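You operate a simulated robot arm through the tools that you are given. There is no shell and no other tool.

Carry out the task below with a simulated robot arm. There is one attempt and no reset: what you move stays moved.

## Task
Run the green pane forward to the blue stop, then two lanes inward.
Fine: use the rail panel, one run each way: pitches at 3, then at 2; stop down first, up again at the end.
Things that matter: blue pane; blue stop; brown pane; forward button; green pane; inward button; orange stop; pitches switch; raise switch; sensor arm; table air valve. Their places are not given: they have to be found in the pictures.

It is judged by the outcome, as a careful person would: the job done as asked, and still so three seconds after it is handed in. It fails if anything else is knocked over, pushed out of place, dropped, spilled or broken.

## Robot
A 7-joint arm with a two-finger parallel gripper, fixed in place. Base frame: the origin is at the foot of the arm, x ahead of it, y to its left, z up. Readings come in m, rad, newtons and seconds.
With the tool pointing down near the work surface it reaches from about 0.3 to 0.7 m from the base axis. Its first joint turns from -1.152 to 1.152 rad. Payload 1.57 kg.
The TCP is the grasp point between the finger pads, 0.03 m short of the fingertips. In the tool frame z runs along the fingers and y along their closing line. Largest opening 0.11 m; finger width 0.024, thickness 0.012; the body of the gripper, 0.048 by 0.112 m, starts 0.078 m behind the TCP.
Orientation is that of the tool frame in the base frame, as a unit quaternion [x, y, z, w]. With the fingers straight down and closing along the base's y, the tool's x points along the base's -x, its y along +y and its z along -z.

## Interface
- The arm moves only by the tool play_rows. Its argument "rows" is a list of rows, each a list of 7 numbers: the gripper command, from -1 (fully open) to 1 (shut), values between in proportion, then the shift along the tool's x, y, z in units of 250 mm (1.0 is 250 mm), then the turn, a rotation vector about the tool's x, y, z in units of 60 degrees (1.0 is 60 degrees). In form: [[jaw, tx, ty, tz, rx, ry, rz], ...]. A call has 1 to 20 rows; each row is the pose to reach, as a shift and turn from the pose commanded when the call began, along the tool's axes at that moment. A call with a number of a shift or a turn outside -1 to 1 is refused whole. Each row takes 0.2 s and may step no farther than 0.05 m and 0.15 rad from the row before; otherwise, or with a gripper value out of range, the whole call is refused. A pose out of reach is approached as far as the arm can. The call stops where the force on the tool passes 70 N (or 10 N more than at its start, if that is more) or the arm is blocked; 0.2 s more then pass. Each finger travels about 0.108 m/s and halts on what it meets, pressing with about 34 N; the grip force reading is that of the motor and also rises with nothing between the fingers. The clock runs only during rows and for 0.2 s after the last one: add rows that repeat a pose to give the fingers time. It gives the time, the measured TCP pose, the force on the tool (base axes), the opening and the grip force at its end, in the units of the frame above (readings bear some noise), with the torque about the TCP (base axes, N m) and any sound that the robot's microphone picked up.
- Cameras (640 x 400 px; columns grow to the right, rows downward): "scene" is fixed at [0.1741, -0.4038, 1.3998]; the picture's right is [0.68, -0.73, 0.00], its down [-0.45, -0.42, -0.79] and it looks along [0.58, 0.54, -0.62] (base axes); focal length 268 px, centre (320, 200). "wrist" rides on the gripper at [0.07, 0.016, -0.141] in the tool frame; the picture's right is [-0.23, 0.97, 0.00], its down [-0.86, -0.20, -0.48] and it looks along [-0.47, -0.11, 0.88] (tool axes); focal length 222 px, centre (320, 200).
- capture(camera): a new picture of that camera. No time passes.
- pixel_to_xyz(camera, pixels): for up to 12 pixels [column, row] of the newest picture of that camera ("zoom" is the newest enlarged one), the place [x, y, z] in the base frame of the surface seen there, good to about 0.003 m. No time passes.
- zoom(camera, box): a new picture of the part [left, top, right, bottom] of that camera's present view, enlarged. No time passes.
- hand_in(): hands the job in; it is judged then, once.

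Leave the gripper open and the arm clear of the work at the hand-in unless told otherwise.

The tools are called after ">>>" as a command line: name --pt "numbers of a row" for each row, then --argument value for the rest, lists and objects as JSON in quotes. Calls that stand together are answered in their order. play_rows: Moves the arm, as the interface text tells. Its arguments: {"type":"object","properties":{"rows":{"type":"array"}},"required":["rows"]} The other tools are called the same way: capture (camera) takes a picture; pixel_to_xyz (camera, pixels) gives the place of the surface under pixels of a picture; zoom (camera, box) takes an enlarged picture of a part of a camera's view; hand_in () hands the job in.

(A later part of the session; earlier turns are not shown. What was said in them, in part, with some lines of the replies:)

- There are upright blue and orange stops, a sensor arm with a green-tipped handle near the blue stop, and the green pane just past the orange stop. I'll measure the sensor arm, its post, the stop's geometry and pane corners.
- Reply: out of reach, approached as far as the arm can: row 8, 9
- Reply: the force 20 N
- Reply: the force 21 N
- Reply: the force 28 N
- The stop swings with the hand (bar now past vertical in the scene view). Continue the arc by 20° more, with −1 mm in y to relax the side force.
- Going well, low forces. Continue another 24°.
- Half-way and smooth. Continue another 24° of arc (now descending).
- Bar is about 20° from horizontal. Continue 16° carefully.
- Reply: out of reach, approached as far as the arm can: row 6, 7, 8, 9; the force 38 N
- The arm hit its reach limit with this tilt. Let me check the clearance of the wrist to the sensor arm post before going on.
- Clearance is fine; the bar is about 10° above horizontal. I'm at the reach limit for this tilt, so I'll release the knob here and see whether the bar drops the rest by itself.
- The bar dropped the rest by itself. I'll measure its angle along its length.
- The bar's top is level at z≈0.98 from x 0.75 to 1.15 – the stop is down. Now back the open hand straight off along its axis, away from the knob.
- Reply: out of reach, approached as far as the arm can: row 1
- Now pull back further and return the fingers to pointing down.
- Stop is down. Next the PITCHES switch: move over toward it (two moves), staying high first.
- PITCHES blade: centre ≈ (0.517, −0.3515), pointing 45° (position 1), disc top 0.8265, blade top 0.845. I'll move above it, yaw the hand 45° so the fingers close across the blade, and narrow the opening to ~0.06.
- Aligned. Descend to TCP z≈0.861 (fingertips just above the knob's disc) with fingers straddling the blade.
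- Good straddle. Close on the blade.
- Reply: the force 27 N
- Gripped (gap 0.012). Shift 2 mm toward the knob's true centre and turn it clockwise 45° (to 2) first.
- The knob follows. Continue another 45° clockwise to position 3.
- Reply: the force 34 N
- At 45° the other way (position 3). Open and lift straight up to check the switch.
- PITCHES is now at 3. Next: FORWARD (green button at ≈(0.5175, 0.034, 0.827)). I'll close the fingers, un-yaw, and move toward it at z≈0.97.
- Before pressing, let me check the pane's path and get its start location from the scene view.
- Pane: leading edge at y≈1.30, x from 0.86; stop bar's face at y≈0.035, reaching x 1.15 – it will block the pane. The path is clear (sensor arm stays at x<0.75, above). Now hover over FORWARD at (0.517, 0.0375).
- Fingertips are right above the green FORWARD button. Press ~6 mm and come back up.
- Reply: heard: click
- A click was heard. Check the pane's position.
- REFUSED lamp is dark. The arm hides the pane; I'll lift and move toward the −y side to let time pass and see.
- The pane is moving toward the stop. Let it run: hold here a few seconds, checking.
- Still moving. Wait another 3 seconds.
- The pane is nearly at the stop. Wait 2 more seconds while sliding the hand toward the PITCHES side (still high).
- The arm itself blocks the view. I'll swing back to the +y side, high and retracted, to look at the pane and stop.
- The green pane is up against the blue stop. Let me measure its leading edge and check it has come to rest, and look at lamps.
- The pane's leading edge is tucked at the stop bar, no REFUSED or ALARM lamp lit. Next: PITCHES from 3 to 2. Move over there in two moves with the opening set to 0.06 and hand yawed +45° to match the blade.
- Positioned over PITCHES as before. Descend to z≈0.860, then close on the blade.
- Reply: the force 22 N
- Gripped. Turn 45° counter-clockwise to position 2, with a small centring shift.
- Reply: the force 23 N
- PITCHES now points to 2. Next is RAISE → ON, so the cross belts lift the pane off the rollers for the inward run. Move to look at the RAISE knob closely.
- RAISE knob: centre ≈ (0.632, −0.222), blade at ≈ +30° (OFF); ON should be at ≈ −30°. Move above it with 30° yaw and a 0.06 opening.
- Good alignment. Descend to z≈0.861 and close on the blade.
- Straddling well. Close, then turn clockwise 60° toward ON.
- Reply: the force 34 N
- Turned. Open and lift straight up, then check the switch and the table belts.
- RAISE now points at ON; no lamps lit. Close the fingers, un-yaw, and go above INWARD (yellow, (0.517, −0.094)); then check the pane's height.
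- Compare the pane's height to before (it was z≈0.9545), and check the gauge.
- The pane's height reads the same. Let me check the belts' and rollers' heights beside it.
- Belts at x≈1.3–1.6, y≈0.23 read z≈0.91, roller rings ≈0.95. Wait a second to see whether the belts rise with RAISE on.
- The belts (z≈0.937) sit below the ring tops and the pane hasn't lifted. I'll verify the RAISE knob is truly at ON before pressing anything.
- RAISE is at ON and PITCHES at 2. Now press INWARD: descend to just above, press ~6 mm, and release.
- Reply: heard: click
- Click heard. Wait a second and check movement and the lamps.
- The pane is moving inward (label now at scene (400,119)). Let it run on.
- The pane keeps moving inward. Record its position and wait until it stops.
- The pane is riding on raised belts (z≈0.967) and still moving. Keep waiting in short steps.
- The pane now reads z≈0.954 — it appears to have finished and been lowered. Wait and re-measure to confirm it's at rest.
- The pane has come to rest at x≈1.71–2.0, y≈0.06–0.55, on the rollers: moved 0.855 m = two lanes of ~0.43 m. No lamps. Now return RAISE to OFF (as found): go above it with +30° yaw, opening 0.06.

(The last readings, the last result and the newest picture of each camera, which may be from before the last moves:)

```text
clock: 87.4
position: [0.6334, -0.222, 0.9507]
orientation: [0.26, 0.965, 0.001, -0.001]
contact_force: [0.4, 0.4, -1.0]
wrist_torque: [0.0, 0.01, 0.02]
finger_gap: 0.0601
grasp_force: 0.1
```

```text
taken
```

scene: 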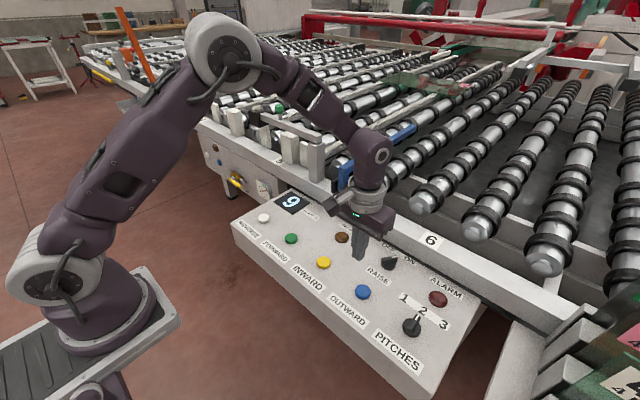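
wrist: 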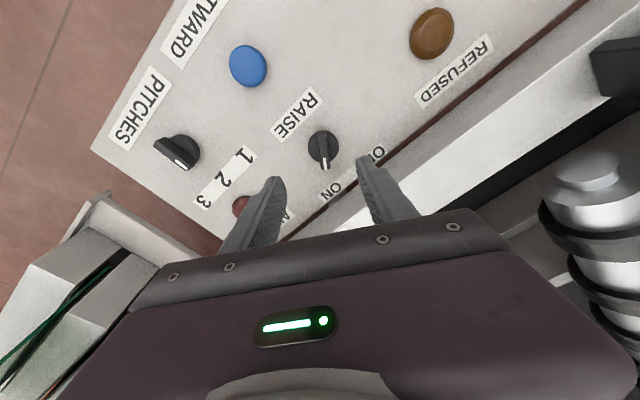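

Aligned as before. Descend, close.

>>> play_rows --pt "-0.09 0 0.004 0.12 0 0 0" --pt "-0.09 0 0.004 0.24 0 0 0" --pt "-0.09 0 0.004 0.357 0 0 0" --pt "-0.09 0 0.004 0.357 0 0 0" --pt "0.4 0 0.004 0.357 0 0 0" --pt "0.8 0 0.004 0.357 0 0 0" --pt "1 0 0.004 0.357 0 0 0" --pt "1 0 0.004 0.357 0 0 0"

```text
clock: 89.2
position: [0.6337, -0.2192, 0.8606]
orientation: [0.259, 0.966, 0.001, 0.0]
contact_force: [7.0, 14.3, -3.6]
wrist_torque: [0.0, -0.45, 0.01]
finger_gap: 0.0119
grasp_force: 28.7
```

Gripped lightly. Turn 60° counter-clockwise back to OFF, then release and lift.

>>> play_rows --pt "1 0 0.005 0 0 0 -0.125" --pt "1 0 0.005 0 0 0 -0.25" --pt "1 0 0.005 0 0 0 -0.375" --pt "1 0 0.005 0 0 0 -0.5" --pt "1 0 0.005 0 0 0 -0.625" --pt "1 0 0.005 0 0 0 -0.75" --pt "1 0 0.005 0 0 0 -0.875" --pt "1 0 0.005 0 0 0 -1.0" --pt "1 0 0.005 0 0 0 -1.0"

>>> play_rows --pt "0.5 0 0 0 0 0 0" --pt "0 0 0 0 0 0 0" --pt "-0.09 0 0 0 0 0 0" --pt "-0.09 0 0 -0.12 0 0 0" --pt "-0.09 0 0 -0.24 0 0 0" --pt "-0.09 0 0 -0.36 0 0 0" --pt "-0.09 0 0 -0.36 0 0 0"

>>> capture --camera "wrist"

>>> zoom --camera "scene" --box '[330, 210, 460, 340]'

```text
clock: 91.2
position: [0.6323, -0.2223, 0.8618]
orientation: [-0.259, 0.966, -0.001, 0.0]
contact_force: [13.6, -9.9, -20.1]
wrist_torque: [-0.3, -0.03, 0.0]
finger_gap: 0.012
grasp_force: 29.4
```

```text
clock: 92.8
position: [0.6321, -0.2206, 0.9519]
orientation: [-0.258, 0.966, -0.001, 0.0]
contact_force: [0.0, 0.2, 0.1]
wrist_torque: [0.01, -0.02, -0.05]
finger_gap: 0.06
grasp_force: 0.2
```

```text
taken
```

wrist: 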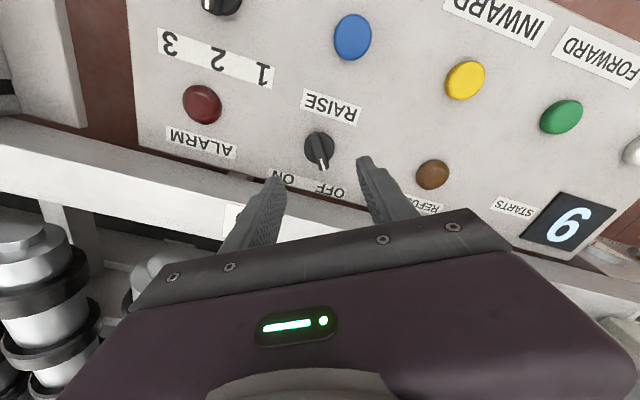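

```text
3.08 times, centred on (395, 275) of scene
```

zoom: 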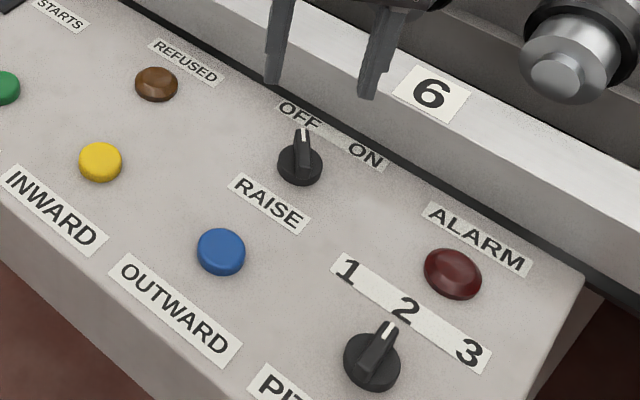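

RAISE is back at OFF, PITCHES at 2, nothing lit. Last: lift the blue stop. First pull back and up to (0.45, −0.05, 1.17), un-yawed.

>>> play_rows --pt "-0.3 0.036 0.118 -0.11 0 0 0.07" --pt "-0.5 0.071 0.237 -0.22 0 0 0.14" --pt "-0.8 0.107 0.355 -0.33 0 0 0.21" --pt "-1 0.143 0.474 -0.44 0 0 0.28" --pt "-1 0.178 0.592 -0.55 0 0 0.35" --pt "-1 0.214 0.711 -0.66 0 0 0.42" --pt "-1 0.249 0.83 -0.77 0 0 0.49" --pt "-1 0.285 0.948 -0.88 0 0 0.5" --pt "-1 0.285 0.948 -0.88 0 0 0.5"

>>> capture --camera "scene"

>>> zoom --camera "scene" --box '[300, 90, 460, 200]'

```text
clock: 94.8
position: [0.4497, -0.0501, 1.1725]
orientation: [0.0, 1.0, 0.001, 0.0]
contact_force: [0.2, 0.3, 0.1]
wrist_torque: [-0.02, 0.0, 0.0]
finger_gap: 0.11
grasp_force: 0.0
```

```text
taken
```

scene: 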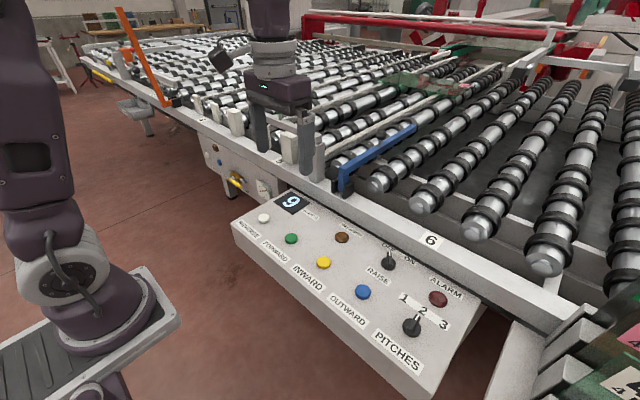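

```text
3.64 times, centred on (380, 145) of scene
```

zoom: 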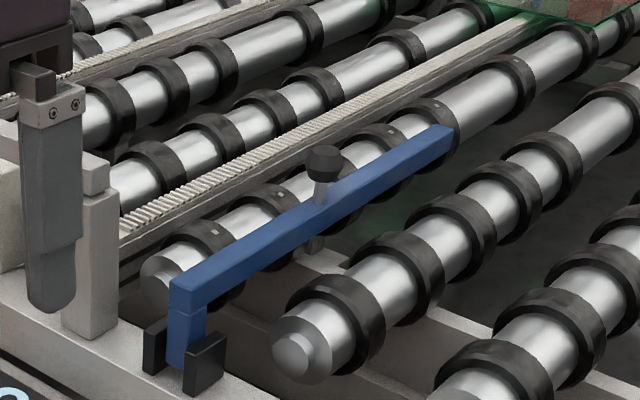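

Measure the knob on the lowered bar.

>>> pixel_to_xyz --camera "zoom" --pixels '[[323, 150], [323, 165], [310, 165], [337, 165], [323, 178], [320, 195], [300, 215], [200, 275], [440, 135], [185, 340]]'

```text
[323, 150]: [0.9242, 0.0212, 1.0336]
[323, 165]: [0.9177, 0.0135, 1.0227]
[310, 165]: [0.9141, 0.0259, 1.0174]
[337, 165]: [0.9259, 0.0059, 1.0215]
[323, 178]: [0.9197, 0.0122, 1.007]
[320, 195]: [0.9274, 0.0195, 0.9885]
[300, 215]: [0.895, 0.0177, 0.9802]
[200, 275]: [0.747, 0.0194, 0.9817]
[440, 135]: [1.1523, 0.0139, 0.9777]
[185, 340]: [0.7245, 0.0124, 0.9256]
```

Knob centre ≈ (0.927, 0.0215, 1.021). Tilt the hand 60° forward while moving to (0.695, 0.0215, 1.125).

>>> play_rows --pt "-1 -0.11 0.036 0.02 0 -0.125 0" --pt "-1 -0.22 0.072 0.04 0 -0.25 0" --pt "-1 -0.34 0.107 0.06 0 -0.375 0" --pt "-1 -0.46 0.143 0.08 0 -0.5 0" --pt "-1 -0.59 0.179 0.1 0 -0.625 0" --pt "-1 -0.72 0.215 0.12 0 -0.75 0" --pt "-1 -0.85 0.25 0.15 0 -0.875 0" --pt "-1 -0.98 0.286 0.188 0 -1.0 0" --pt "-1 -0.98 0.286 0.188 0 -1.0 0"

>>> capture --camera "wrist"

>>> capture --camera "scene"

```text
clock: 96.8
position: [0.6996, 0.0206, 1.1247]
orientation: [0.0, 0.866, 0.0, 0.501]
contact_force: [0.4, -0.1, 0.0]
wrist_torque: [-0.02, 0.03, -0.01]
finger_gap: 0.1101
grasp_force: 0.0
```

```text
taken
```

wrist: 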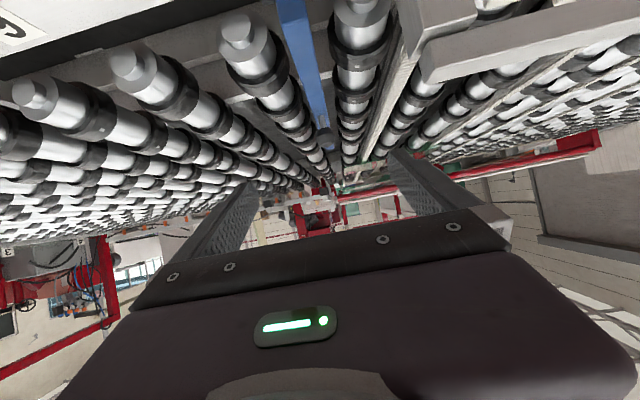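

```text
taken
```

scene: 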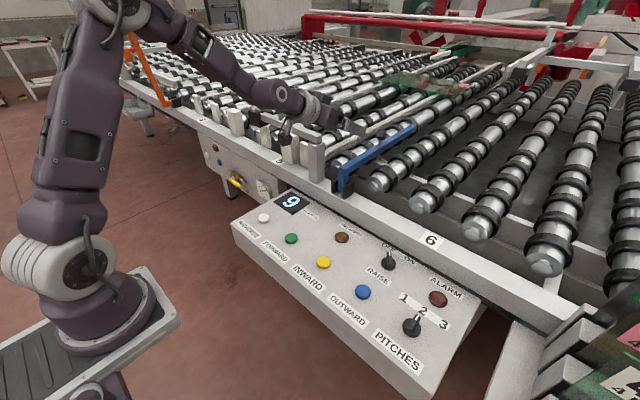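

The open hand is lined up; advance ~0.2 m along the approach with 5° more tilt, stopping about 35 mm short to check.

>>> play_rows --pt "-1 -0.012 0.001 0.12 0 -0.014 0" --pt "-1 -0.024 0.002 0.24 0 -0.028 0" --pt "-1 -0.036 0.003 0.36 0 -0.042 0" --pt "-1 -0.048 0.004 0.48 0 -0.056 0" --pt "-1 -0.06 0.005 0.6 0 -0.07 0" --pt "-1 -0.07 0.006 0.7 0 -0.083 0" --pt "-1 -0.081 0.007 0.793 0 -0.083 0" --pt "-1 -0.081 0.007 0.793 0 -0.083 0"

>>> capture --camera "wrist"

>>> zoom --camera "scene" --box '[280, 80, 440, 200]'

```text
clock: 98.6
position: [0.8781, 0.0205, 1.0427]
orientation: [0.0, 0.843, 0.0, 0.538]
contact_force: [0.6, 0.5, 0.5]
wrist_torque: [0.01, -0.01, -0.01]
finger_gap: 0.1099
grasp_force: 0.0
```

```text
taken
```

wrist: 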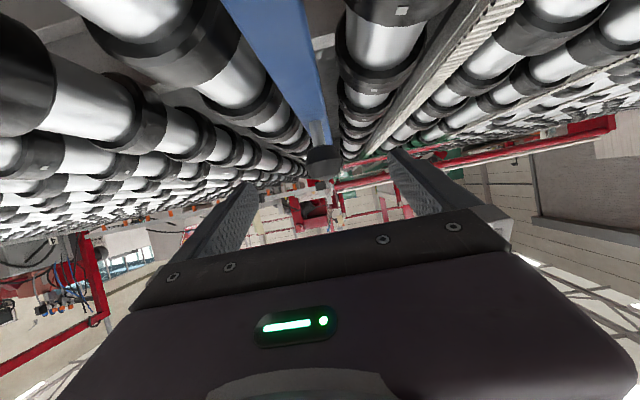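

```text
3.33 times, centred on (360, 140) of scene
```

zoom: 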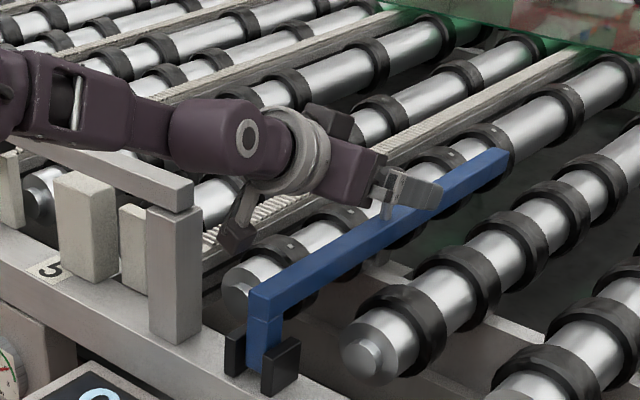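

Well aligned (the knob is on the finger axis). Advance the last 36 mm with +4 mm y (the earlier grip balanced at y≈0.0245), then close.

>>> play_rows --pt "-1 0 0.016 0.05 0 0 0" --pt "-1 0 0.016 0.1 0 0 0" --pt "-1 0 0.016 0.144 0 0 0" --pt "-1 0 0.016 0.144 0 0 0"

>>> capture --camera "wrist"

>>> zoom --camera "scene" --box '[320, 90, 440, 190]'

```text
clock: 99.6
position: [0.909, 0.0344, 1.0285]
orientation: [-0.008, 0.845, 0.005, 0.534]
contact_force: [0.9, -0.5, 0.4]
wrist_torque: [0.0, 0.0, 0.01]
finger_gap: 0.1101
grasp_force: 0.0
out of reach, approached as far as the arm can: row 3
```

```text
taken
```

wrist: 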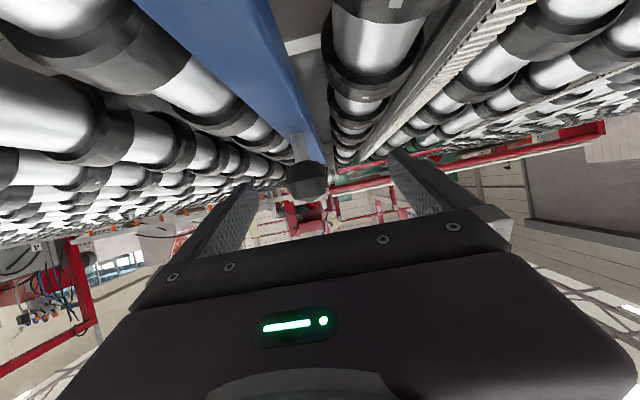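

```text
4.00 times, centred on (380, 140) of scene
```

zoom: 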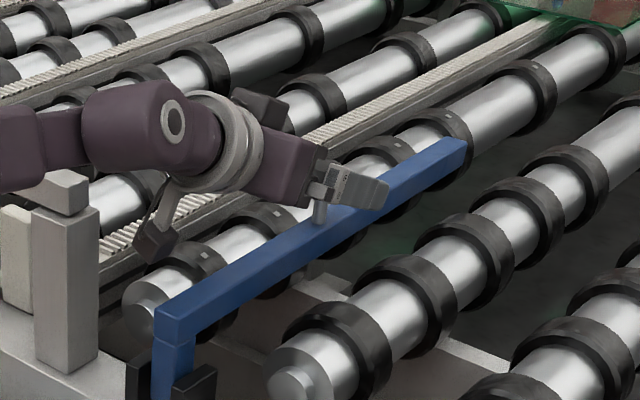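

At the reach edge the hand drifted to y≈0.034. Back off 6 mm along the axis and re-centre y to ~0.0245.

>>> play_rows --pt "-1 0 -0.02 -0.02 0 0 0" --pt "-1 0 -0.04 -0.026 0 0 0" --pt "-1 0 -0.04 -0.026 0 0 0"

>>> capture --camera "wrist"

```text
clock: 100.4
position: [0.9064, 0.0169, 1.0303]
orientation: [0.0, 0.843, 0.0, 0.537]
contact_force: [0.3, -0.7, 1.0]
wrist_torque: [-0.03, -0.02, 0.0]
finger_gap: 0.1102
grasp_force: 0.0
```

```text
taken
```

wrist: 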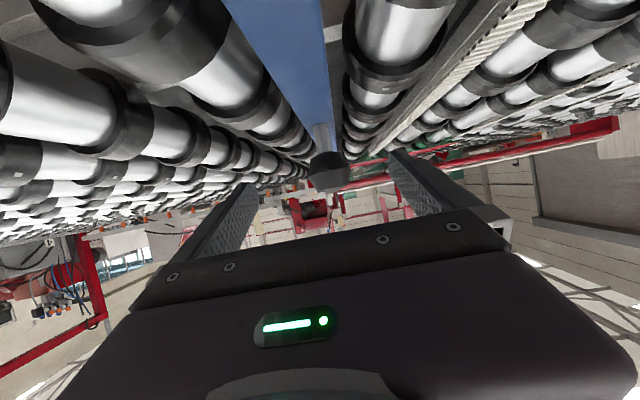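

>>> play_rows --pt "-1 0 0.015 0.0 0 0 0" --pt "-1 0 0.03 0.004 0 0 0" --pt "-1 0 0.03 0.004 0 0 0"

>>> zoom --camera "wrist" --box '[220, 100, 440, 240]'

```text
clock: 101.2
position: [0.9072, 0.0244, 1.0304]
orientation: [0.001, 0.843, -0.001, 0.537]
contact_force: [0.2, -0.6, 0.4]
wrist_torque: [-0.02, -0.01, -0.04]
finger_gap: 0.1101
grasp_force: 0.1
```

```text
2.86 times, centred on (330, 170) of wrist
```

zoom: 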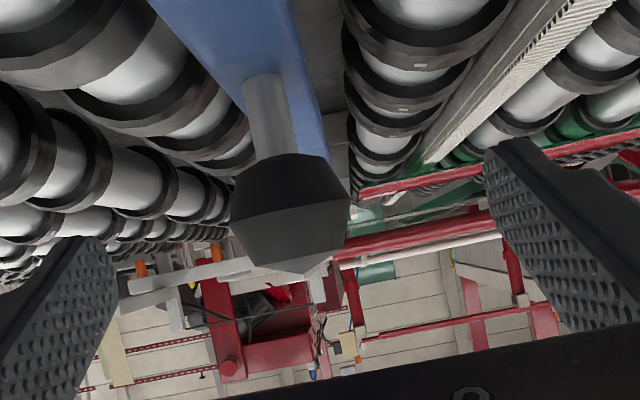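

Centred now. Close on the knob.

>>> play_rows --pt "-0.4 0 0 0 0 0 0" --pt "0.2 0 0 0 0 0 0" --pt "0.6 0 0 0 0 0 0" --pt "1 0 0 0 0 0 0" --pt "1 0 0 0 0 0 0" --pt "1 0 0 0 0 0 0"

>>> zoom --camera "wrist" --box '[220, 100, 440, 240]'

```text
clock: 102.6
position: [0.9061, 0.0243, 1.0313]
orientation: [0.001, 0.844, 0.0, 0.537]
contact_force: [-0.3, 1.2, 0.1]
wrist_torque: [0.04, -0.01, 0.03]
finger_gap: 0.0354
grasp_force: 41.9
```

```text
2.86 times, centred on (330, 170) of wrist
```

zoom: 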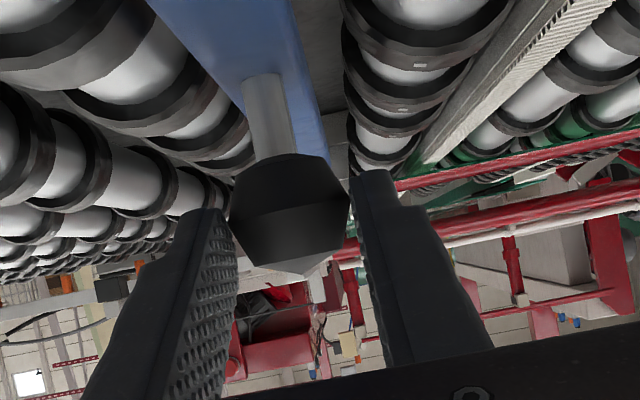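

Firm, centred grip with no side load. Lift the first 16° of the arc back.

>>> play_rows --pt "1 -0.0172 0 -0.0255 0 0 0" --pt "1 -0.0336 0 -0.0518 0 0 0" --pt "1 -0.049 0 -0.079 0 0 0" --pt "1 -0.0638 0 -0.1065 0 0 0" --pt "1 -0.0772 0 -0.1345 0 0 0" --pt "1 -0.09 0 -0.1628 0 0 0" --pt "1 -0.1015 0 -0.1915 0 0 0" --pt "1 -0.1125 0 -0.2206 0 0 0" --pt "1 -0.1125 0 -0.2206 0 0 0"

>>> capture --camera "wrist"

>>> zoom --camera "scene" --box '[280, 60, 480, 210]'

```text
clock: 104.6
position: [0.8683, 0.0228, 1.0791]
orientation: [0.0, 0.844, 0.0, 0.536]
contact_force: [6.0, 4.2, -5.3]
wrist_torque: [0.16, -0.81, 0.09]
finger_gap: 0.0354
grasp_force: 42.5
```

```text
taken
```

wrist: 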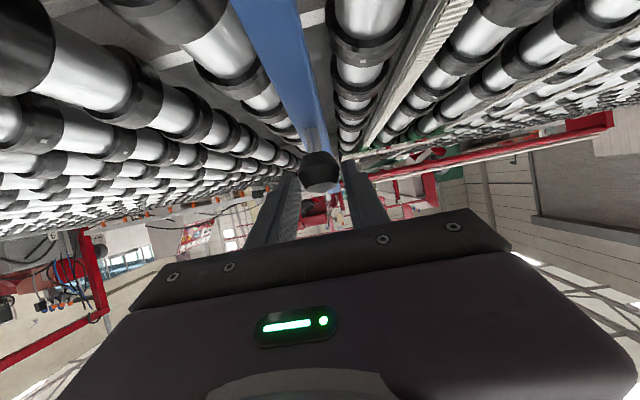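

```text
2.67 times, centred on (380, 135) of scene
```

zoom: 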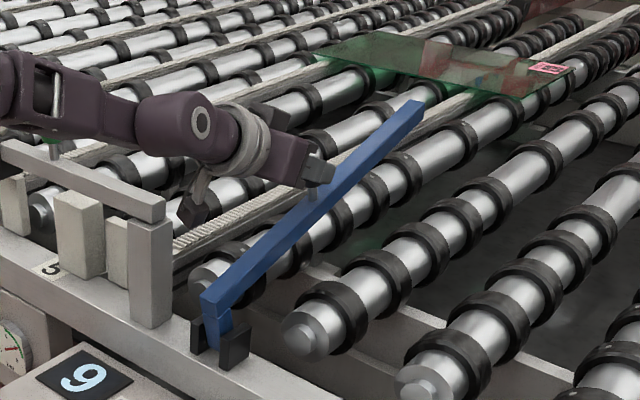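

Going smoothly. Continue 32° more of the arc.

>>> play_rows --pt "1 -0.0177 0 -0.0595 0 0 0" --pt "1 -0.0319 0 -0.1199 0 0 0" --pt "1 -0.0417 0 -0.1813 0 0 0" --pt "1 -0.0473 0 -0.2431 0 0 0" --pt "1 -0.0483 0 -0.3054 0 0 0" --pt "1 -0.0449 0 -0.3674 0 0 0" --pt "1 -0.0373 0 -0.4291 0 0 0" --pt "1 -0.0254 0 -0.4898 0 0 0" --pt "1 -0.0254 0 -0.4898 0 0 0"

>>> capture --camera "wrist"

>>> capture --camera "scene"

```text
clock: 106.6
position: [0.7597, 0.0243, 1.1343]
orientation: [0.0, 0.843, 0.0, 0.537]
contact_force: [-0.5, 0.0, 0.2]
wrist_torque: [-0.02, 0.0, 0.01]
finger_gap: 0.0001
grasp_force: 21.1
```

```text
taken
```

wrist: 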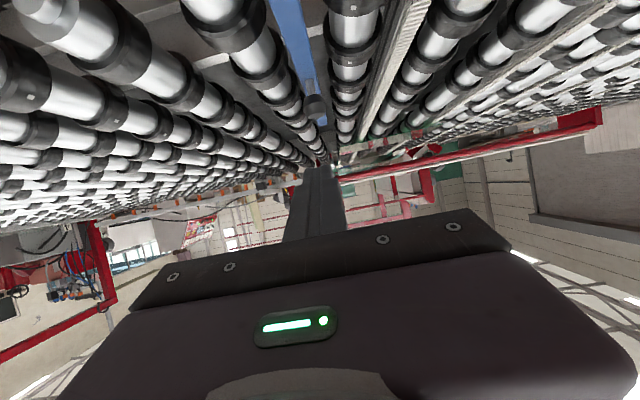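

```text
taken
```

scene: 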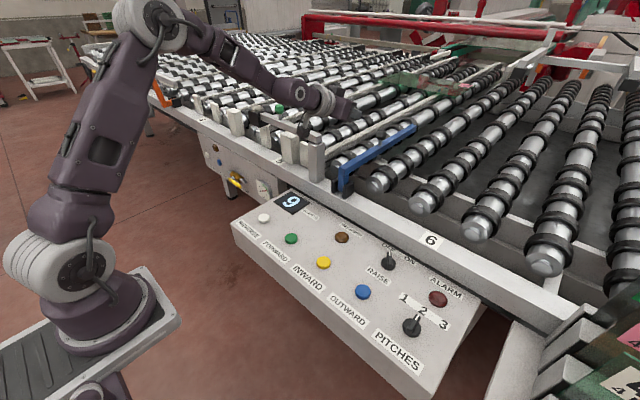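

The knob slipped out of the fingertips part-way (gap reads 0) and the bar dropped back down onto its rest; the pane is far from it. I had it only near the fingertips. Let me check that nothing was disturbed, then regrip deeper with more tilt.

>>> zoom --camera "scene" --box '[300, 60, 500, 200]'

>>> pixel_to_xyz --camera "scene" --pixels '[[412, 128], [380, 146], [360, 156], [350, 166], [381, 135], [458, 88], [380, 82], [345, 180]]'

>>> play_rows --pt "0.5 0.03 0 0.04 0 -0.014 0" --pt "0 0.06 0 0.08 0 -0.028 0" --pt "-0.5 0.09 0 0.13 0 -0.042 0" --pt "-1 0.12 0 0.17 0 -0.056 0" --pt "-1 0.15 0 0.21 0 -0.07 0" --pt "-1 0.1717 0 0.2565 0 -0.083 0" --pt "-1 0.1717 0 0.2565 0 -0.083 0"

>>> capture --camera "wrist"

```text
2.86 times, centred on (400, 130) of scene
```

zoom: 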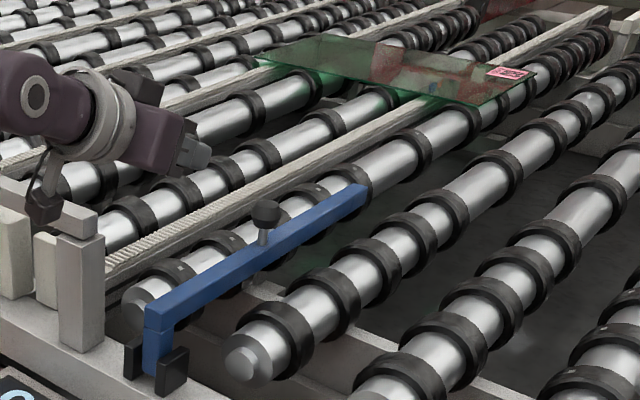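

```text
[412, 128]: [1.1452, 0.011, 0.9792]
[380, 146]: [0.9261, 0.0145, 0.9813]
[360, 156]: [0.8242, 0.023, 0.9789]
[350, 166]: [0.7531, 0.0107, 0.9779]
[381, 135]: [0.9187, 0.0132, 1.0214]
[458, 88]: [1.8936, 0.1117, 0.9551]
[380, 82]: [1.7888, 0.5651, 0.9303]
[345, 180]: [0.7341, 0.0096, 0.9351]
```

```text
clock: 108.2
position: [0.8001, 0.0233, 1.0702]
orientation: [0.001, 0.819, -0.001, 0.574]
contact_force: [0.4, 0.2, 0.3]
wrist_torque: [-0.01, -0.01, -0.03]
finger_gap: 0.1103
grasp_force: 0.1
```

```text
taken
```

wrist: 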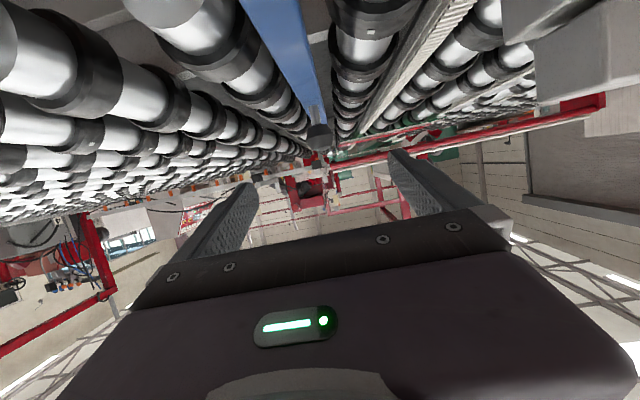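

All undisturbed; the bar lies flat again. Now tilted 70°; advance 123 mm to bring the knob about 11 mm beyond the grasp point (well inside the pads), watching force for any camera/bar contact.

>>> play_rows --pt "-1 0.003 0.002 0.1 0 0 0" --pt "-1 0.006 0.004 0.2 0 0 0" --pt "-1 0.009 0.004 0.3 0 0 0" --pt "-1 0.012 0.004 0.38 0 0 0" --pt "-1 0.012 0.004 0.44 0 0 0" --pt "-1 0.012 0.004 0.48 0 0 0" --pt "-1 0.012 0.004 0.48 0 0 0"

>>> capture --camera "wrist"

>>> zoom --camera "scene" --box '[310, 90, 430, 190]'

```text
clock: 109.8
position: [0.9126, 0.0255, 1.0254]
orientation: [0.002, 0.82, -0.001, 0.572]
contact_force: [0.2, -0.6, 0.1]
wrist_torque: [-0.01, -0.01, -0.01]
finger_gap: 0.1101
grasp_force: 0.2
```

```text
taken
```

wrist: 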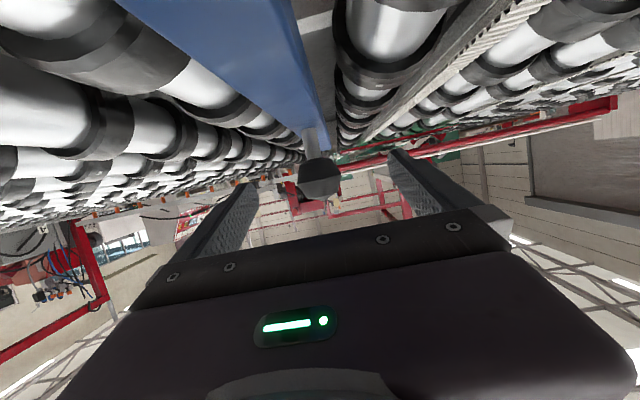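

```text
4.00 times, centred on (370, 140) of scene
```

zoom: 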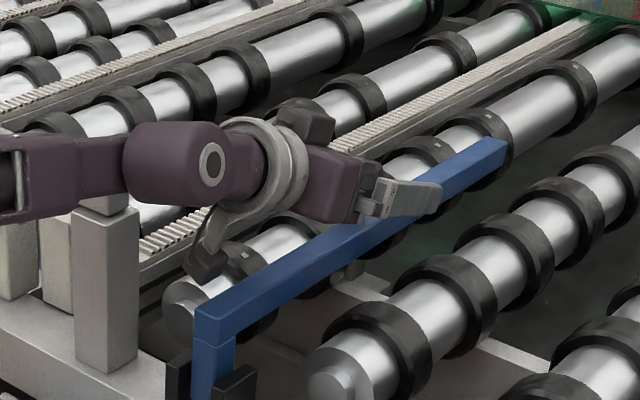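

No contact. The knob is now well inside the pads. Close.

>>> play_rows --pt "-0.4 0 0 0 0 0 0" --pt "0.2 0 0 0 0 0 0" --pt "0.6 0 0 0 0 0 0" --pt "1 0 0 0 0 0 0" --pt "1 0 0 0 0 0 0" --pt "1 0 0 0 0 0 0"

>>> zoom --camera "wrist" --box '[220, 100, 440, 240]'

```text
clock: 111.2
position: [0.9123, 0.0238, 1.0268]
orientation: [0.001, 0.819, 0.0, 0.574]
contact_force: [0.2, -4.0, 0.2]
wrist_torque: [-0.01, 0.01, -0.1]
finger_gap: 0.0353
grasp_force: 42.7
```

```text
2.86 times, centred on (330, 170) of wrist
```

zoom: 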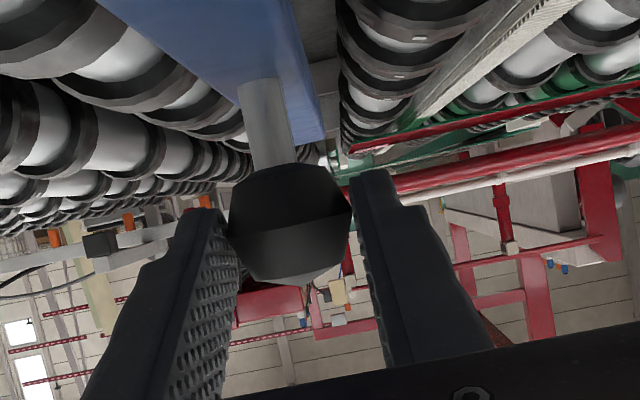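

Good grip, deeper. Lift the first 20° with the hand turning along with the bar so the knob doesn't twist in the pads.

>>> play_rows --pt "1 -0.018 0 -0.0243 0 -0.0333 0" --pt "1 -0.0352 0 -0.0494 0 -0.0667 0" --pt "1 -0.0512 0 -0.075 0 -0.1 0" --pt "1 -0.0662 0 -0.1011 0 -0.1333 0" --pt "1 -0.0803 0 -0.1278 0 -0.1667 0" --pt "1 -0.0934 0 -0.155 0 -0.2 0" --pt "1 -0.106 0 -0.1825 0 -0.2333 0" --pt "1 -0.1175 0 -0.2105 0 -0.2667 0" --pt "1 -0.1277 0 -0.2388 0 -0.3 0" --pt "1 -0.1372 0 -0.2675 0 -0.3333 0" --pt "1 -0.1372 0 -0.2675 0 -0.3333 0"

>>> capture --camera "wrist"

>>> zoom --camera "scene" --box '[280, 50, 460, 200]'

```text
clock: 113.6
position: [0.8614, 0.025, 1.0787]
orientation: [0.001, 0.71, -0.001, 0.704]
contact_force: [-17.1, -8.7, -23.2]
wrist_torque: [0.1, 0.7, -0.26]
finger_gap: 0.0353
grasp_force: 42.3
```

```text
taken
```

wrist: 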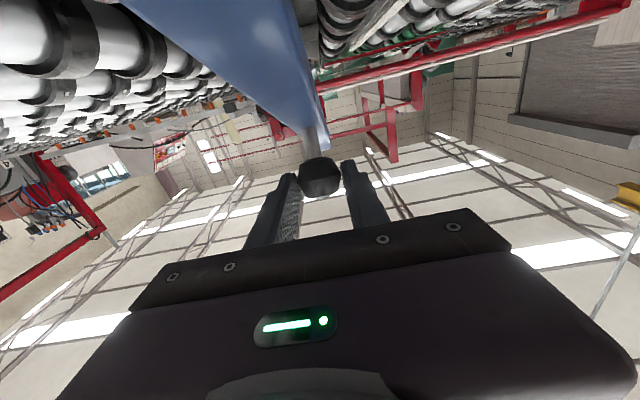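

```text
2.67 times, centred on (370, 125) of scene
```

zoom: 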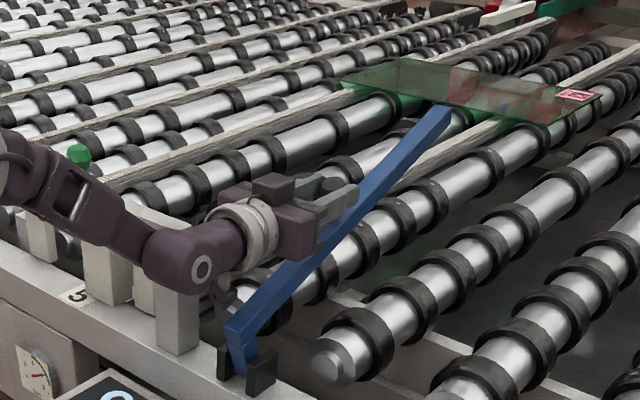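

Holding (gap 0.035). Check how near the wrist joint is to the sensor-arm post before continuing.

>>> capture --camera "scene"

>>> pixel_to_xyz --camera "scene" --pixels '[[323, 148], [312, 140], [330, 138], [345, 132], [290, 125], [316, 170], [305, 140], [360, 135], [280, 108], [300, 130]]'

>>> zoom --camera "scene" --box '[250, 90, 370, 190]'

```text
taken
```

scene: 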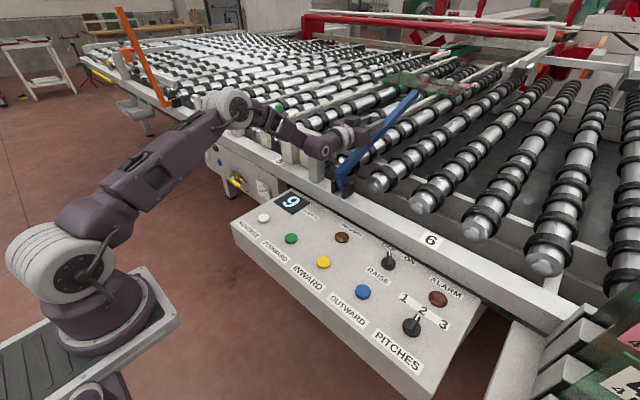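

```text
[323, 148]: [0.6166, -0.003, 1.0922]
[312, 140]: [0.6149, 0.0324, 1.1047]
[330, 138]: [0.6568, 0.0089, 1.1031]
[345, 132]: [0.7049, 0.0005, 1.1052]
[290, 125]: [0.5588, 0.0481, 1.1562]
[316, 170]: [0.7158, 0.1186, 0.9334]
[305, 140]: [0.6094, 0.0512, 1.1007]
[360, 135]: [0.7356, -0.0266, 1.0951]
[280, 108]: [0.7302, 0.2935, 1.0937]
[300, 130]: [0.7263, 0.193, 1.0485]
```

```text
4.00 times, centred on (310, 140) of scene
```

zoom: 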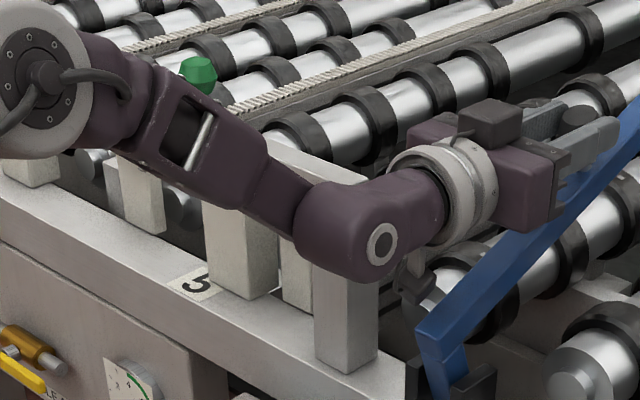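

Clear (wrist at y≤0.05, post at y≥0.116). Continue the lift 20° more with the hand now horizontal, trimming the radius by 2 mm to ease the inward pull.

>>> play_rows --pt "1 -0.014 0 -0.027 0 0 0" --pt "1 -0.0316 0 -0.0544 0 0 0" --pt "1 -0.05 0 -0.08 0 0 0" --pt "1 -0.0664 0 -0.106 0 0 0" --pt "1 -0.082 0 -0.1327 0 0 0" --pt "1 -0.0968 0 -0.1596 0 0 0" --pt "1 -0.111 0 -0.1875 0 0 0" --pt "1 -0.124 0 -0.2156 0 0 0" --pt "1 -0.136 0 -0.2444 0 0 0" --pt "1 -0.1468 0 -0.2732 0 0 0" --pt "1 -0.1468 0 -0.2732 0 0 0"

>>> capture --camera "wrist"

>>> zoom --camera "scene" --box '[250, 40, 450, 200]'

```text
clock: 116.0
position: [0.7933, 0.0245, 1.1211]
orientation: [0.002, 0.707, -0.002, 0.707]
contact_force: [11.5, -12.2, 12.1]
wrist_torque: [-0.11, -1.06, -0.3]
finger_gap: 0.0354
grasp_force: 42.8
```

```text
taken
```

wrist: 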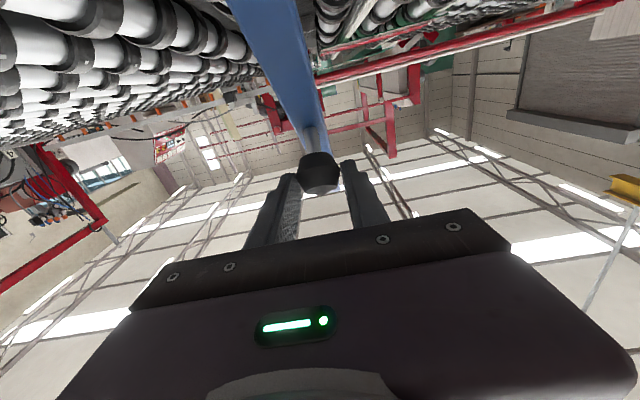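

```text
2.50 times, centred on (350, 120) of scene
```

zoom: 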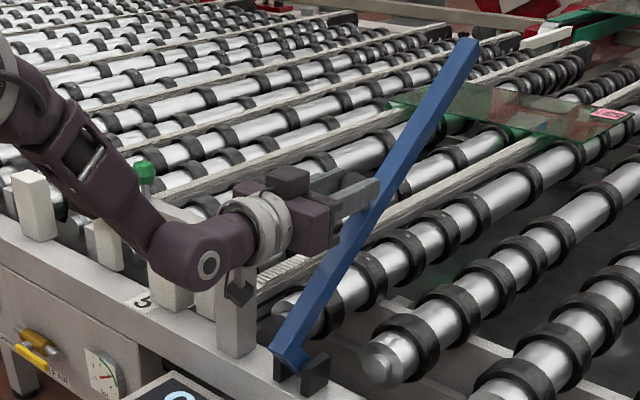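

Still firmly held at 40° of lift. Continue another 20°.

>>> play_rows --pt "1 -0.012 -0.002 -0.029 0 0 0" --pt "1 -0.0228 -0.004 -0.058 0 0 0" --pt "1 -0.031 -0.004 -0.088 0 0 0" --pt "1 -0.0376 -0.004 -0.1188 0 0 0" --pt "1 -0.0435 -0.004 -0.149 0 0 0" --pt "1 -0.0484 -0.004 -0.18 0 0 0" --pt "1 -0.052 -0.004 -0.211 0 0 0" --pt "1 -0.0544 -0.004 -0.242 0 0 0" --pt "1 -0.0558 -0.004 -0.273 0 0 0" --pt "1 -0.0564 -0.004 -0.3044 0 0 0" --pt "1 -0.0564 -0.004 -0.3044 0 0 0"

>>> capture --camera "wrist"

>>> zoom --camera "scene" --box '[230, 20, 430, 200]'

```text
clock: 118.4
position: [0.7179, 0.0245, 1.1326]
orientation: [0.0, 0.709, 0.0, 0.706]
contact_force: [5.1, 1.5, 0.5]
wrist_torque: [0.02, -0.9, 0.03]
finger_gap: 0.0351
grasp_force: 42.2
```

```text
taken
```

wrist: 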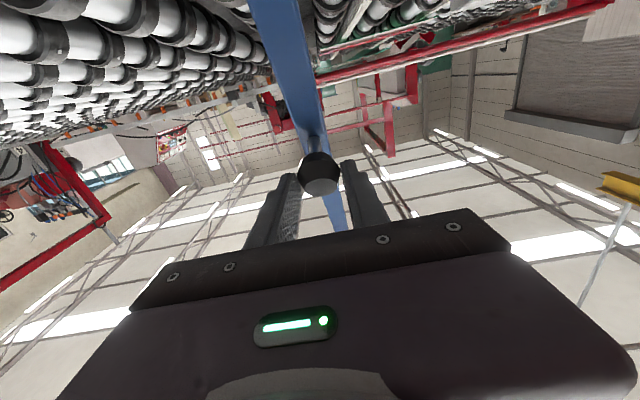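

```text
2.22 times, centred on (330, 110) of scene
```

zoom: 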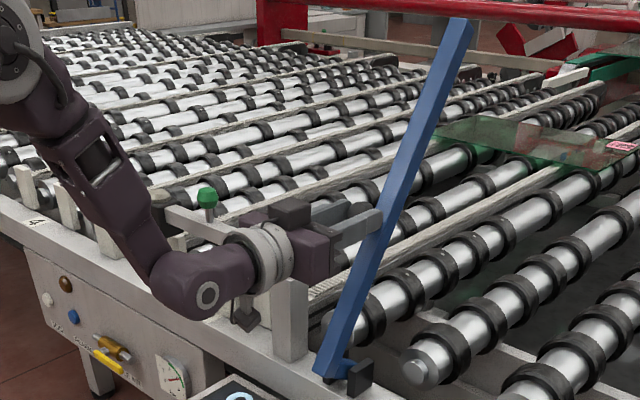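

60° done, low force. Continue 20° more.

>>> play_rows --pt "1 0.0015 0 -0.031 0 0 0" --pt "1 0.0036 0 -0.0624 0 0 0" --pt "1 0.0067 0 -0.093 0 0 0" --pt "1 0.0104 0 -0.124 0 0 0" --pt "1 0.0158 0 -0.155 0 0 0" --pt "1 0.0216 0 -0.1856 0 0 0" --pt "1 0.029 0 -0.2158 0 0 0" --pt "1 0.0368 0 -0.2456 0 0 0" --pt "1 0.0465 0 -0.2754 0 0 0" --pt "1 0.0564 0 -0.3048 0 0 0" --pt "1 0.0564 0 -0.3048 0 0 0"

>>> zoom --camera "scene" --box '[210, 10, 410, 200]'

```text
clock: 120.8
position: [0.6404, 0.025, 1.1192]
orientation: [-0.001, 0.706, 0.001, 0.708]
contact_force: [-1.6, 9.9, 17.0]
wrist_torque: [0.04, -1.23, 0.26]
finger_gap: 0.0355
grasp_force: 42.1
```

```text
2.11 times, centred on (310, 105) of scene
```

zoom: 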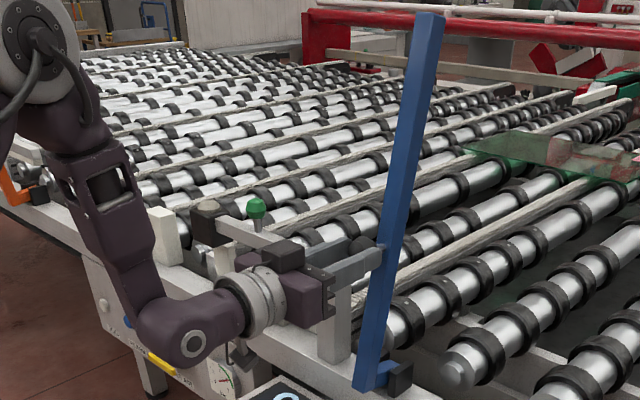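

80° done. Bring it the last ~16° to its upright rest, gently.

>>> play_rows --pt "1 0.007 0 -0.0288 0 0 0" --pt "1 0.0195 0 -0.0576 0 0 0" --pt "1 0.033 0 -0.0856 0 0 0" --pt "1 0.047 0 -0.1136 0 0 0" --pt "1 0.062 0 -0.1404 0 0 0" --pt "1 0.078 0 -0.1672 0 0 0" --pt "1 0.095 0 -0.193 0 0 0" --pt "1 0.104 0 -0.206 0 0 0" --pt "1 0.104 0 -0.206 0 0 0"

>>> capture --camera "scene"

>>> capture --camera "wrist"

>>> pixel_to_xyz --camera "scene" --pixels '[[320, 30], [321, 60], [321, 100], [326, 150], [330, 190], [325, 175]]'

```text
clock: 122.8
position: [0.589, 0.0243, 1.0927]
orientation: [-0.001, 0.707, 0.001, 0.707]
contact_force: [-2.7, 11.2, 10.3]
wrist_torque: [0.01, -1.3, 0.29]
finger_gap: 0.0353
grasp_force: 42.8
```

```text
taken
```

scene: 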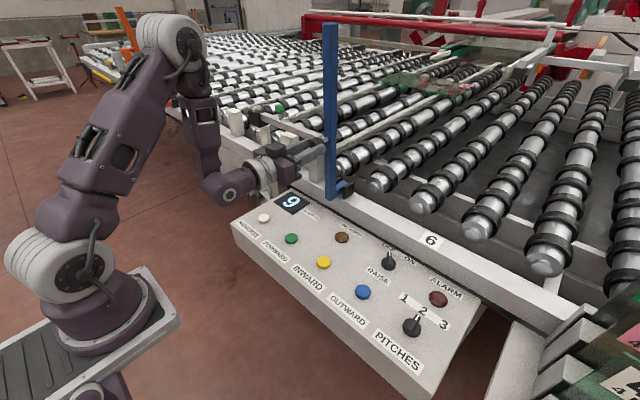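

```text
taken
```

wrist: 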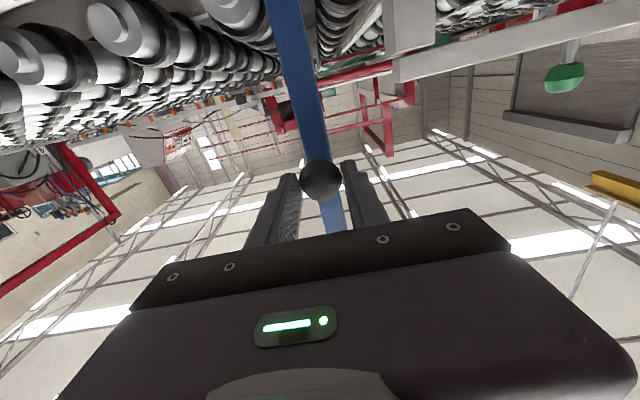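

```text
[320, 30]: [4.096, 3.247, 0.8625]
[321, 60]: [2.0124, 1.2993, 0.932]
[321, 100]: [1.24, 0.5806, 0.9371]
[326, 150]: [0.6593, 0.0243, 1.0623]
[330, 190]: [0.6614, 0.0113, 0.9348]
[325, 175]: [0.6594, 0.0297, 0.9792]
```

The bar is vertical but a few degrees short of its original outward lean. Pull a little further (about 6°) until it seats.

>>> play_rows --pt "1 0.016 -0.003 -0.027 0 0 0" --pt "1 0.032 -0.003 -0.053 0 0 0" --pt "1 0.048 -0.003 -0.079 0 0 0" --pt "1 0.048 -0.003 -0.079 0 0 0"

>>> capture --camera "scene"

>>> pixel_to_xyz --camera "scene" --pixels '[[320, 30], [324, 30], [328, 30], [324, 60], [326, 100], [328, 120], [328, 180]]'

```text
clock: 123.8
position: [0.5694, 0.0246, 1.081]
orientation: [0.0, 0.707, 0.0, 0.707]
contact_force: [4.6, 13.1, 13.8]
wrist_torque: [-0.11, -0.46, 0.34]
finger_gap: 0.0338
grasp_force: 41.7
```

```text
taken
```

scene: 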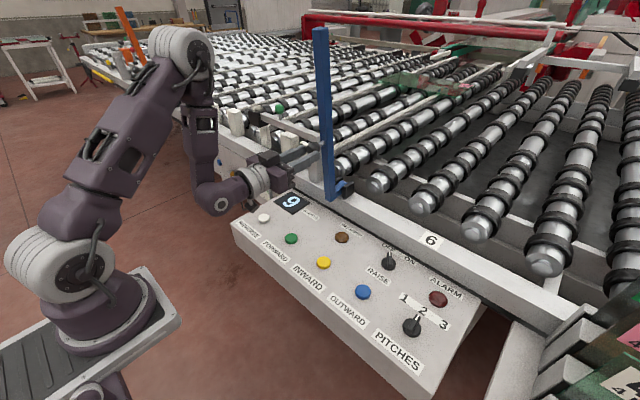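

```text
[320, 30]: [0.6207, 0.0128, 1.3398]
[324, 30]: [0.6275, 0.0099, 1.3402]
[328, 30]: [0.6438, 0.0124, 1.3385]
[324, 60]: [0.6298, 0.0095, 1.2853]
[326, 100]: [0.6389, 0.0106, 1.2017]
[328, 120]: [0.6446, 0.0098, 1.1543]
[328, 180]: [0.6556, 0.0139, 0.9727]
```

The stop's top reads (0.621, 0.013, 1.340), same as at the start. Open the fingers and see it stays.

>>> play_rows --pt "0.2 0 0 0 0 0 0" --pt "-0.2 0 0 0 0 0 0" --pt "-0.6 0 0 0 0 0 0" --pt "-1 0 0 0 0 0 0" --pt "-1 0 0 0 0 0 0"

>>> capture --camera "scene"

>>> capture --camera "wrist"

>>> pixel_to_xyz --camera "scene" --pixels '[[320, 30], [324, 60], [326, 100], [328, 180]]'

```text
clock: 125.0
position: [0.5685, 0.0239, 1.0806]
orientation: [0.0, 0.707, 0.0, 0.707]
contact_force: [0.8, 0.0, 0.4]
wrist_torque: [0.01, 0.01, 0.01]
finger_gap: 0.1101
grasp_force: 0.0
```

```text
taken
```

scene: 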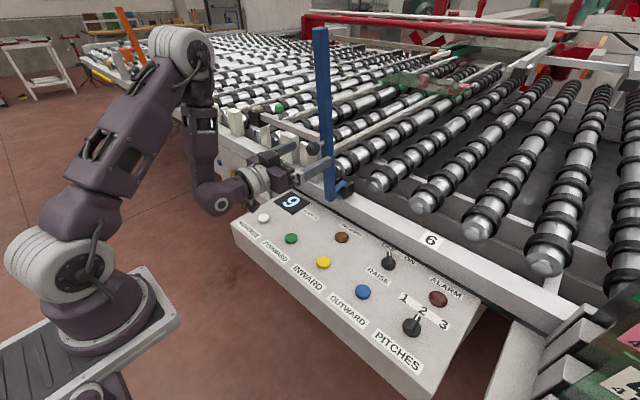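

```text
taken
```

wrist: 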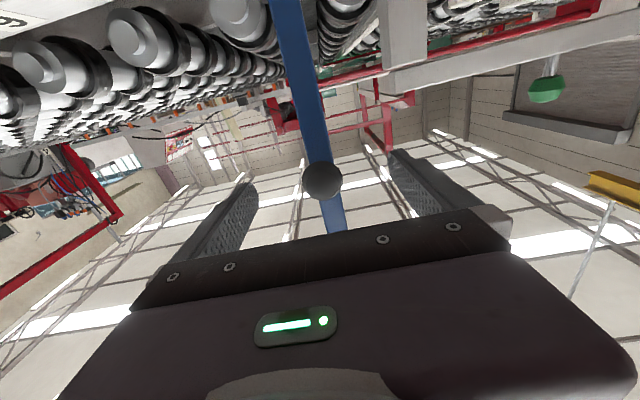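

```text
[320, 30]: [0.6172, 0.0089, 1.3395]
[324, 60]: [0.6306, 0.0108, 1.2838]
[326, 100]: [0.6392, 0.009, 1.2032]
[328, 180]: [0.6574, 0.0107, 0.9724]
```

The stop stays upright by itself. Back straight off the knob, then up and un-tilt.

>>> play_rows --pt "-1 0 0 -0.1 0 0 0" --pt "-1 0 0 -0.22 0 0 0" --pt "-1 -0.1 0 -0.3 0 0.1 0" --pt "-1 -0.22 0 -0.36 0 0.2 0" --pt "-1 -0.34 0 -0.4 0 0.32 0" --pt "-1 -0.44 0 -0.44 0 0.44 0" --pt "-1 -0.52 0 -0.46 0 0.56 0" --pt "-1 -0.56 0 -0.48 0 0.68 0" --pt "-1 -0.6 0 -0.5 0 0.8 0" --pt "-1 -0.62 0 -0.5 0 0.92 0" --pt "-1 -0.62 0 -0.5 0 1.0 0"

>>> capture --camera "scene"

```text
clock: 127.4
position: [0.4456, 0.023, 1.2358]
orientation: [0.001, 0.966, 0.0, 0.257]
contact_force: [0.1, 0.1, 0.3]
wrist_torque: [0.05, 0.01, 0.0]
finger_gap: 0.1101
grasp_force: 0.0
out of reach, approached as far as the arm can: row 1, 2, 3, 4, 5
```

```text
taken
```

scene: 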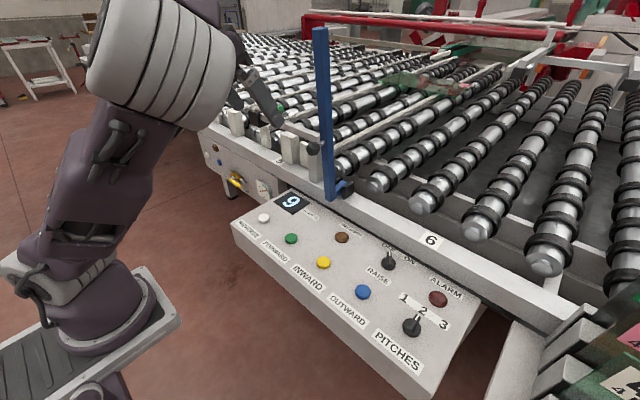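

Clear of the stop. Finish un-tilting and park the hand aside (0.38, 0.15, 1.22) for a final check.

>>> play_rows --pt "-1 0.05 0.1 -0.012 0 0.1 0" --pt "-1 0.11 0.21 -0.024 0 0.2 0" --pt "-1 0.16 0.31 -0.037 0 0.3 0" --pt "-1 0.21 0.42 -0.049 0 0.4 0" --pt "-1 0.265 0.52 -0.061 0 0.5 0" --pt "-1 0.265 0.52 -0.061 0 0.5 0"

>>> capture --camera "scene"

>>> zoom --camera "scene" --box '[220, 60, 500, 230]'

>>> zoom --camera "scene" --box '[230, 180, 470, 380]'

>>> zoom --camera "scene" --box '[360, 50, 500, 140]'

```text
clock: 128.8
position: [0.38, 0.1536, 1.2148]
orientation: [0.001, 1.0, 0.0, -0.001]
contact_force: [0.0, 0.4, -0.2]
wrist_torque: [0.03, 0.03, -0.02]
finger_gap: 0.1099
grasp_force: 0.0
```

```text
taken
```

scene: 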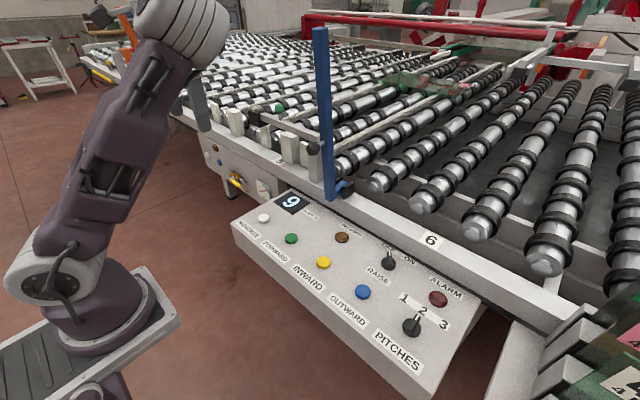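

```text
2.29 times, centred on (360, 145) of scene
```

zoom: 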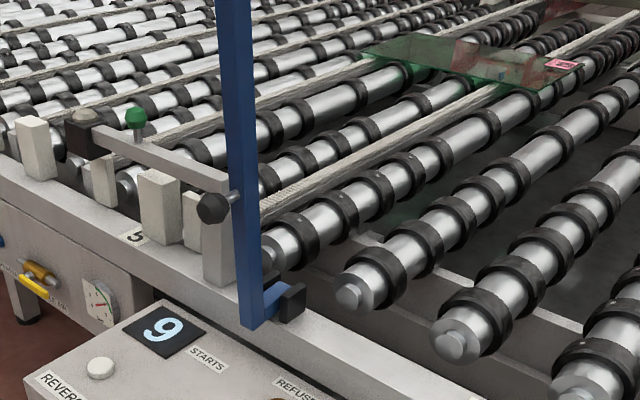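

```text
2.00 times, centred on (350, 280) of scene
```

zoom: 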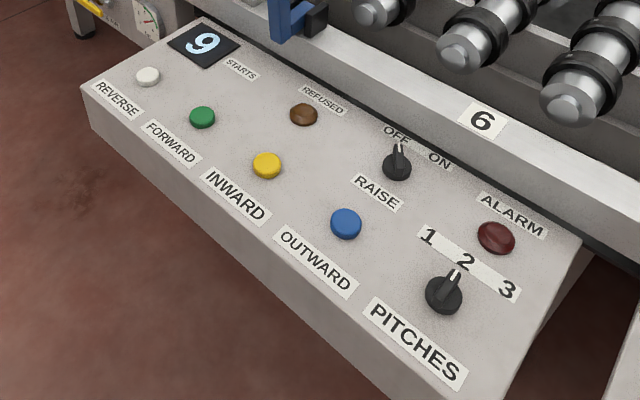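

```text
4.44 times, centred on (430, 95) of scene
```

zoom: 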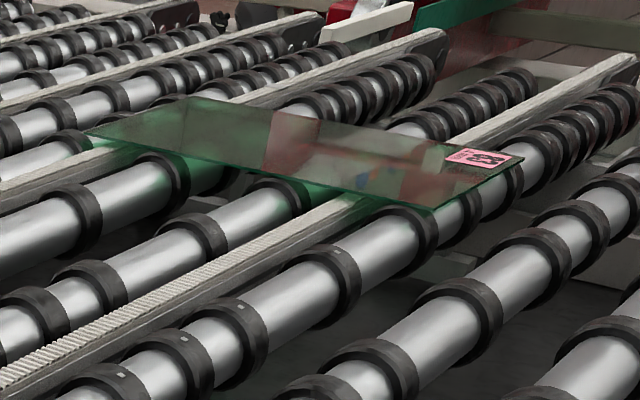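

Final check: the green pane rests on the rollers two lanes in (x≈1.71–2.0, still level with the stop line), the blue stop is upright in its original rest, and the sensor arm is as it was. On the panel, RAISE is OFF, PITCHES is at 2 and no lamps are lit. The air valve is unchanged, and the hand is open and clear. Handing in.

>>> hand_in

```text
The job is handed in.
```

The green pane was run forward to the blue stop and then two lanes inward, and the job is handed in. I don't have the judge's result yet.

- **Stop down:** I swung the blue stop down before running anything.
- **Forward run:** One run with PITCHES at 3 brought the pane to the stop.
- **Inward run:** I set PITCHES to 2 and turned RAISE on so the belts could carry the pane. One run moved it about 0.86 m. It came to rest at x 1.71–2.0 m, back on the rollers.
- **Stop up:** The blue stop is upright in its original position.

**Slip during the lift:** on the first try at raising the stop, the knob slipped from the gripper and the bar dropped back onto its rest. The pane was well clear by then, and I saw nothing disturbed. The second try worked.

At the end RAISE was back at OFF, as I found it, and PITCHES was left at 2. The REFUSED and ALARM lamps stayed dark in every check. The STARTS display read 9 throughout, even though both runs happened. I left the sensor arm, the orange stop and the air valve alone, and parked the gripper open and clear.
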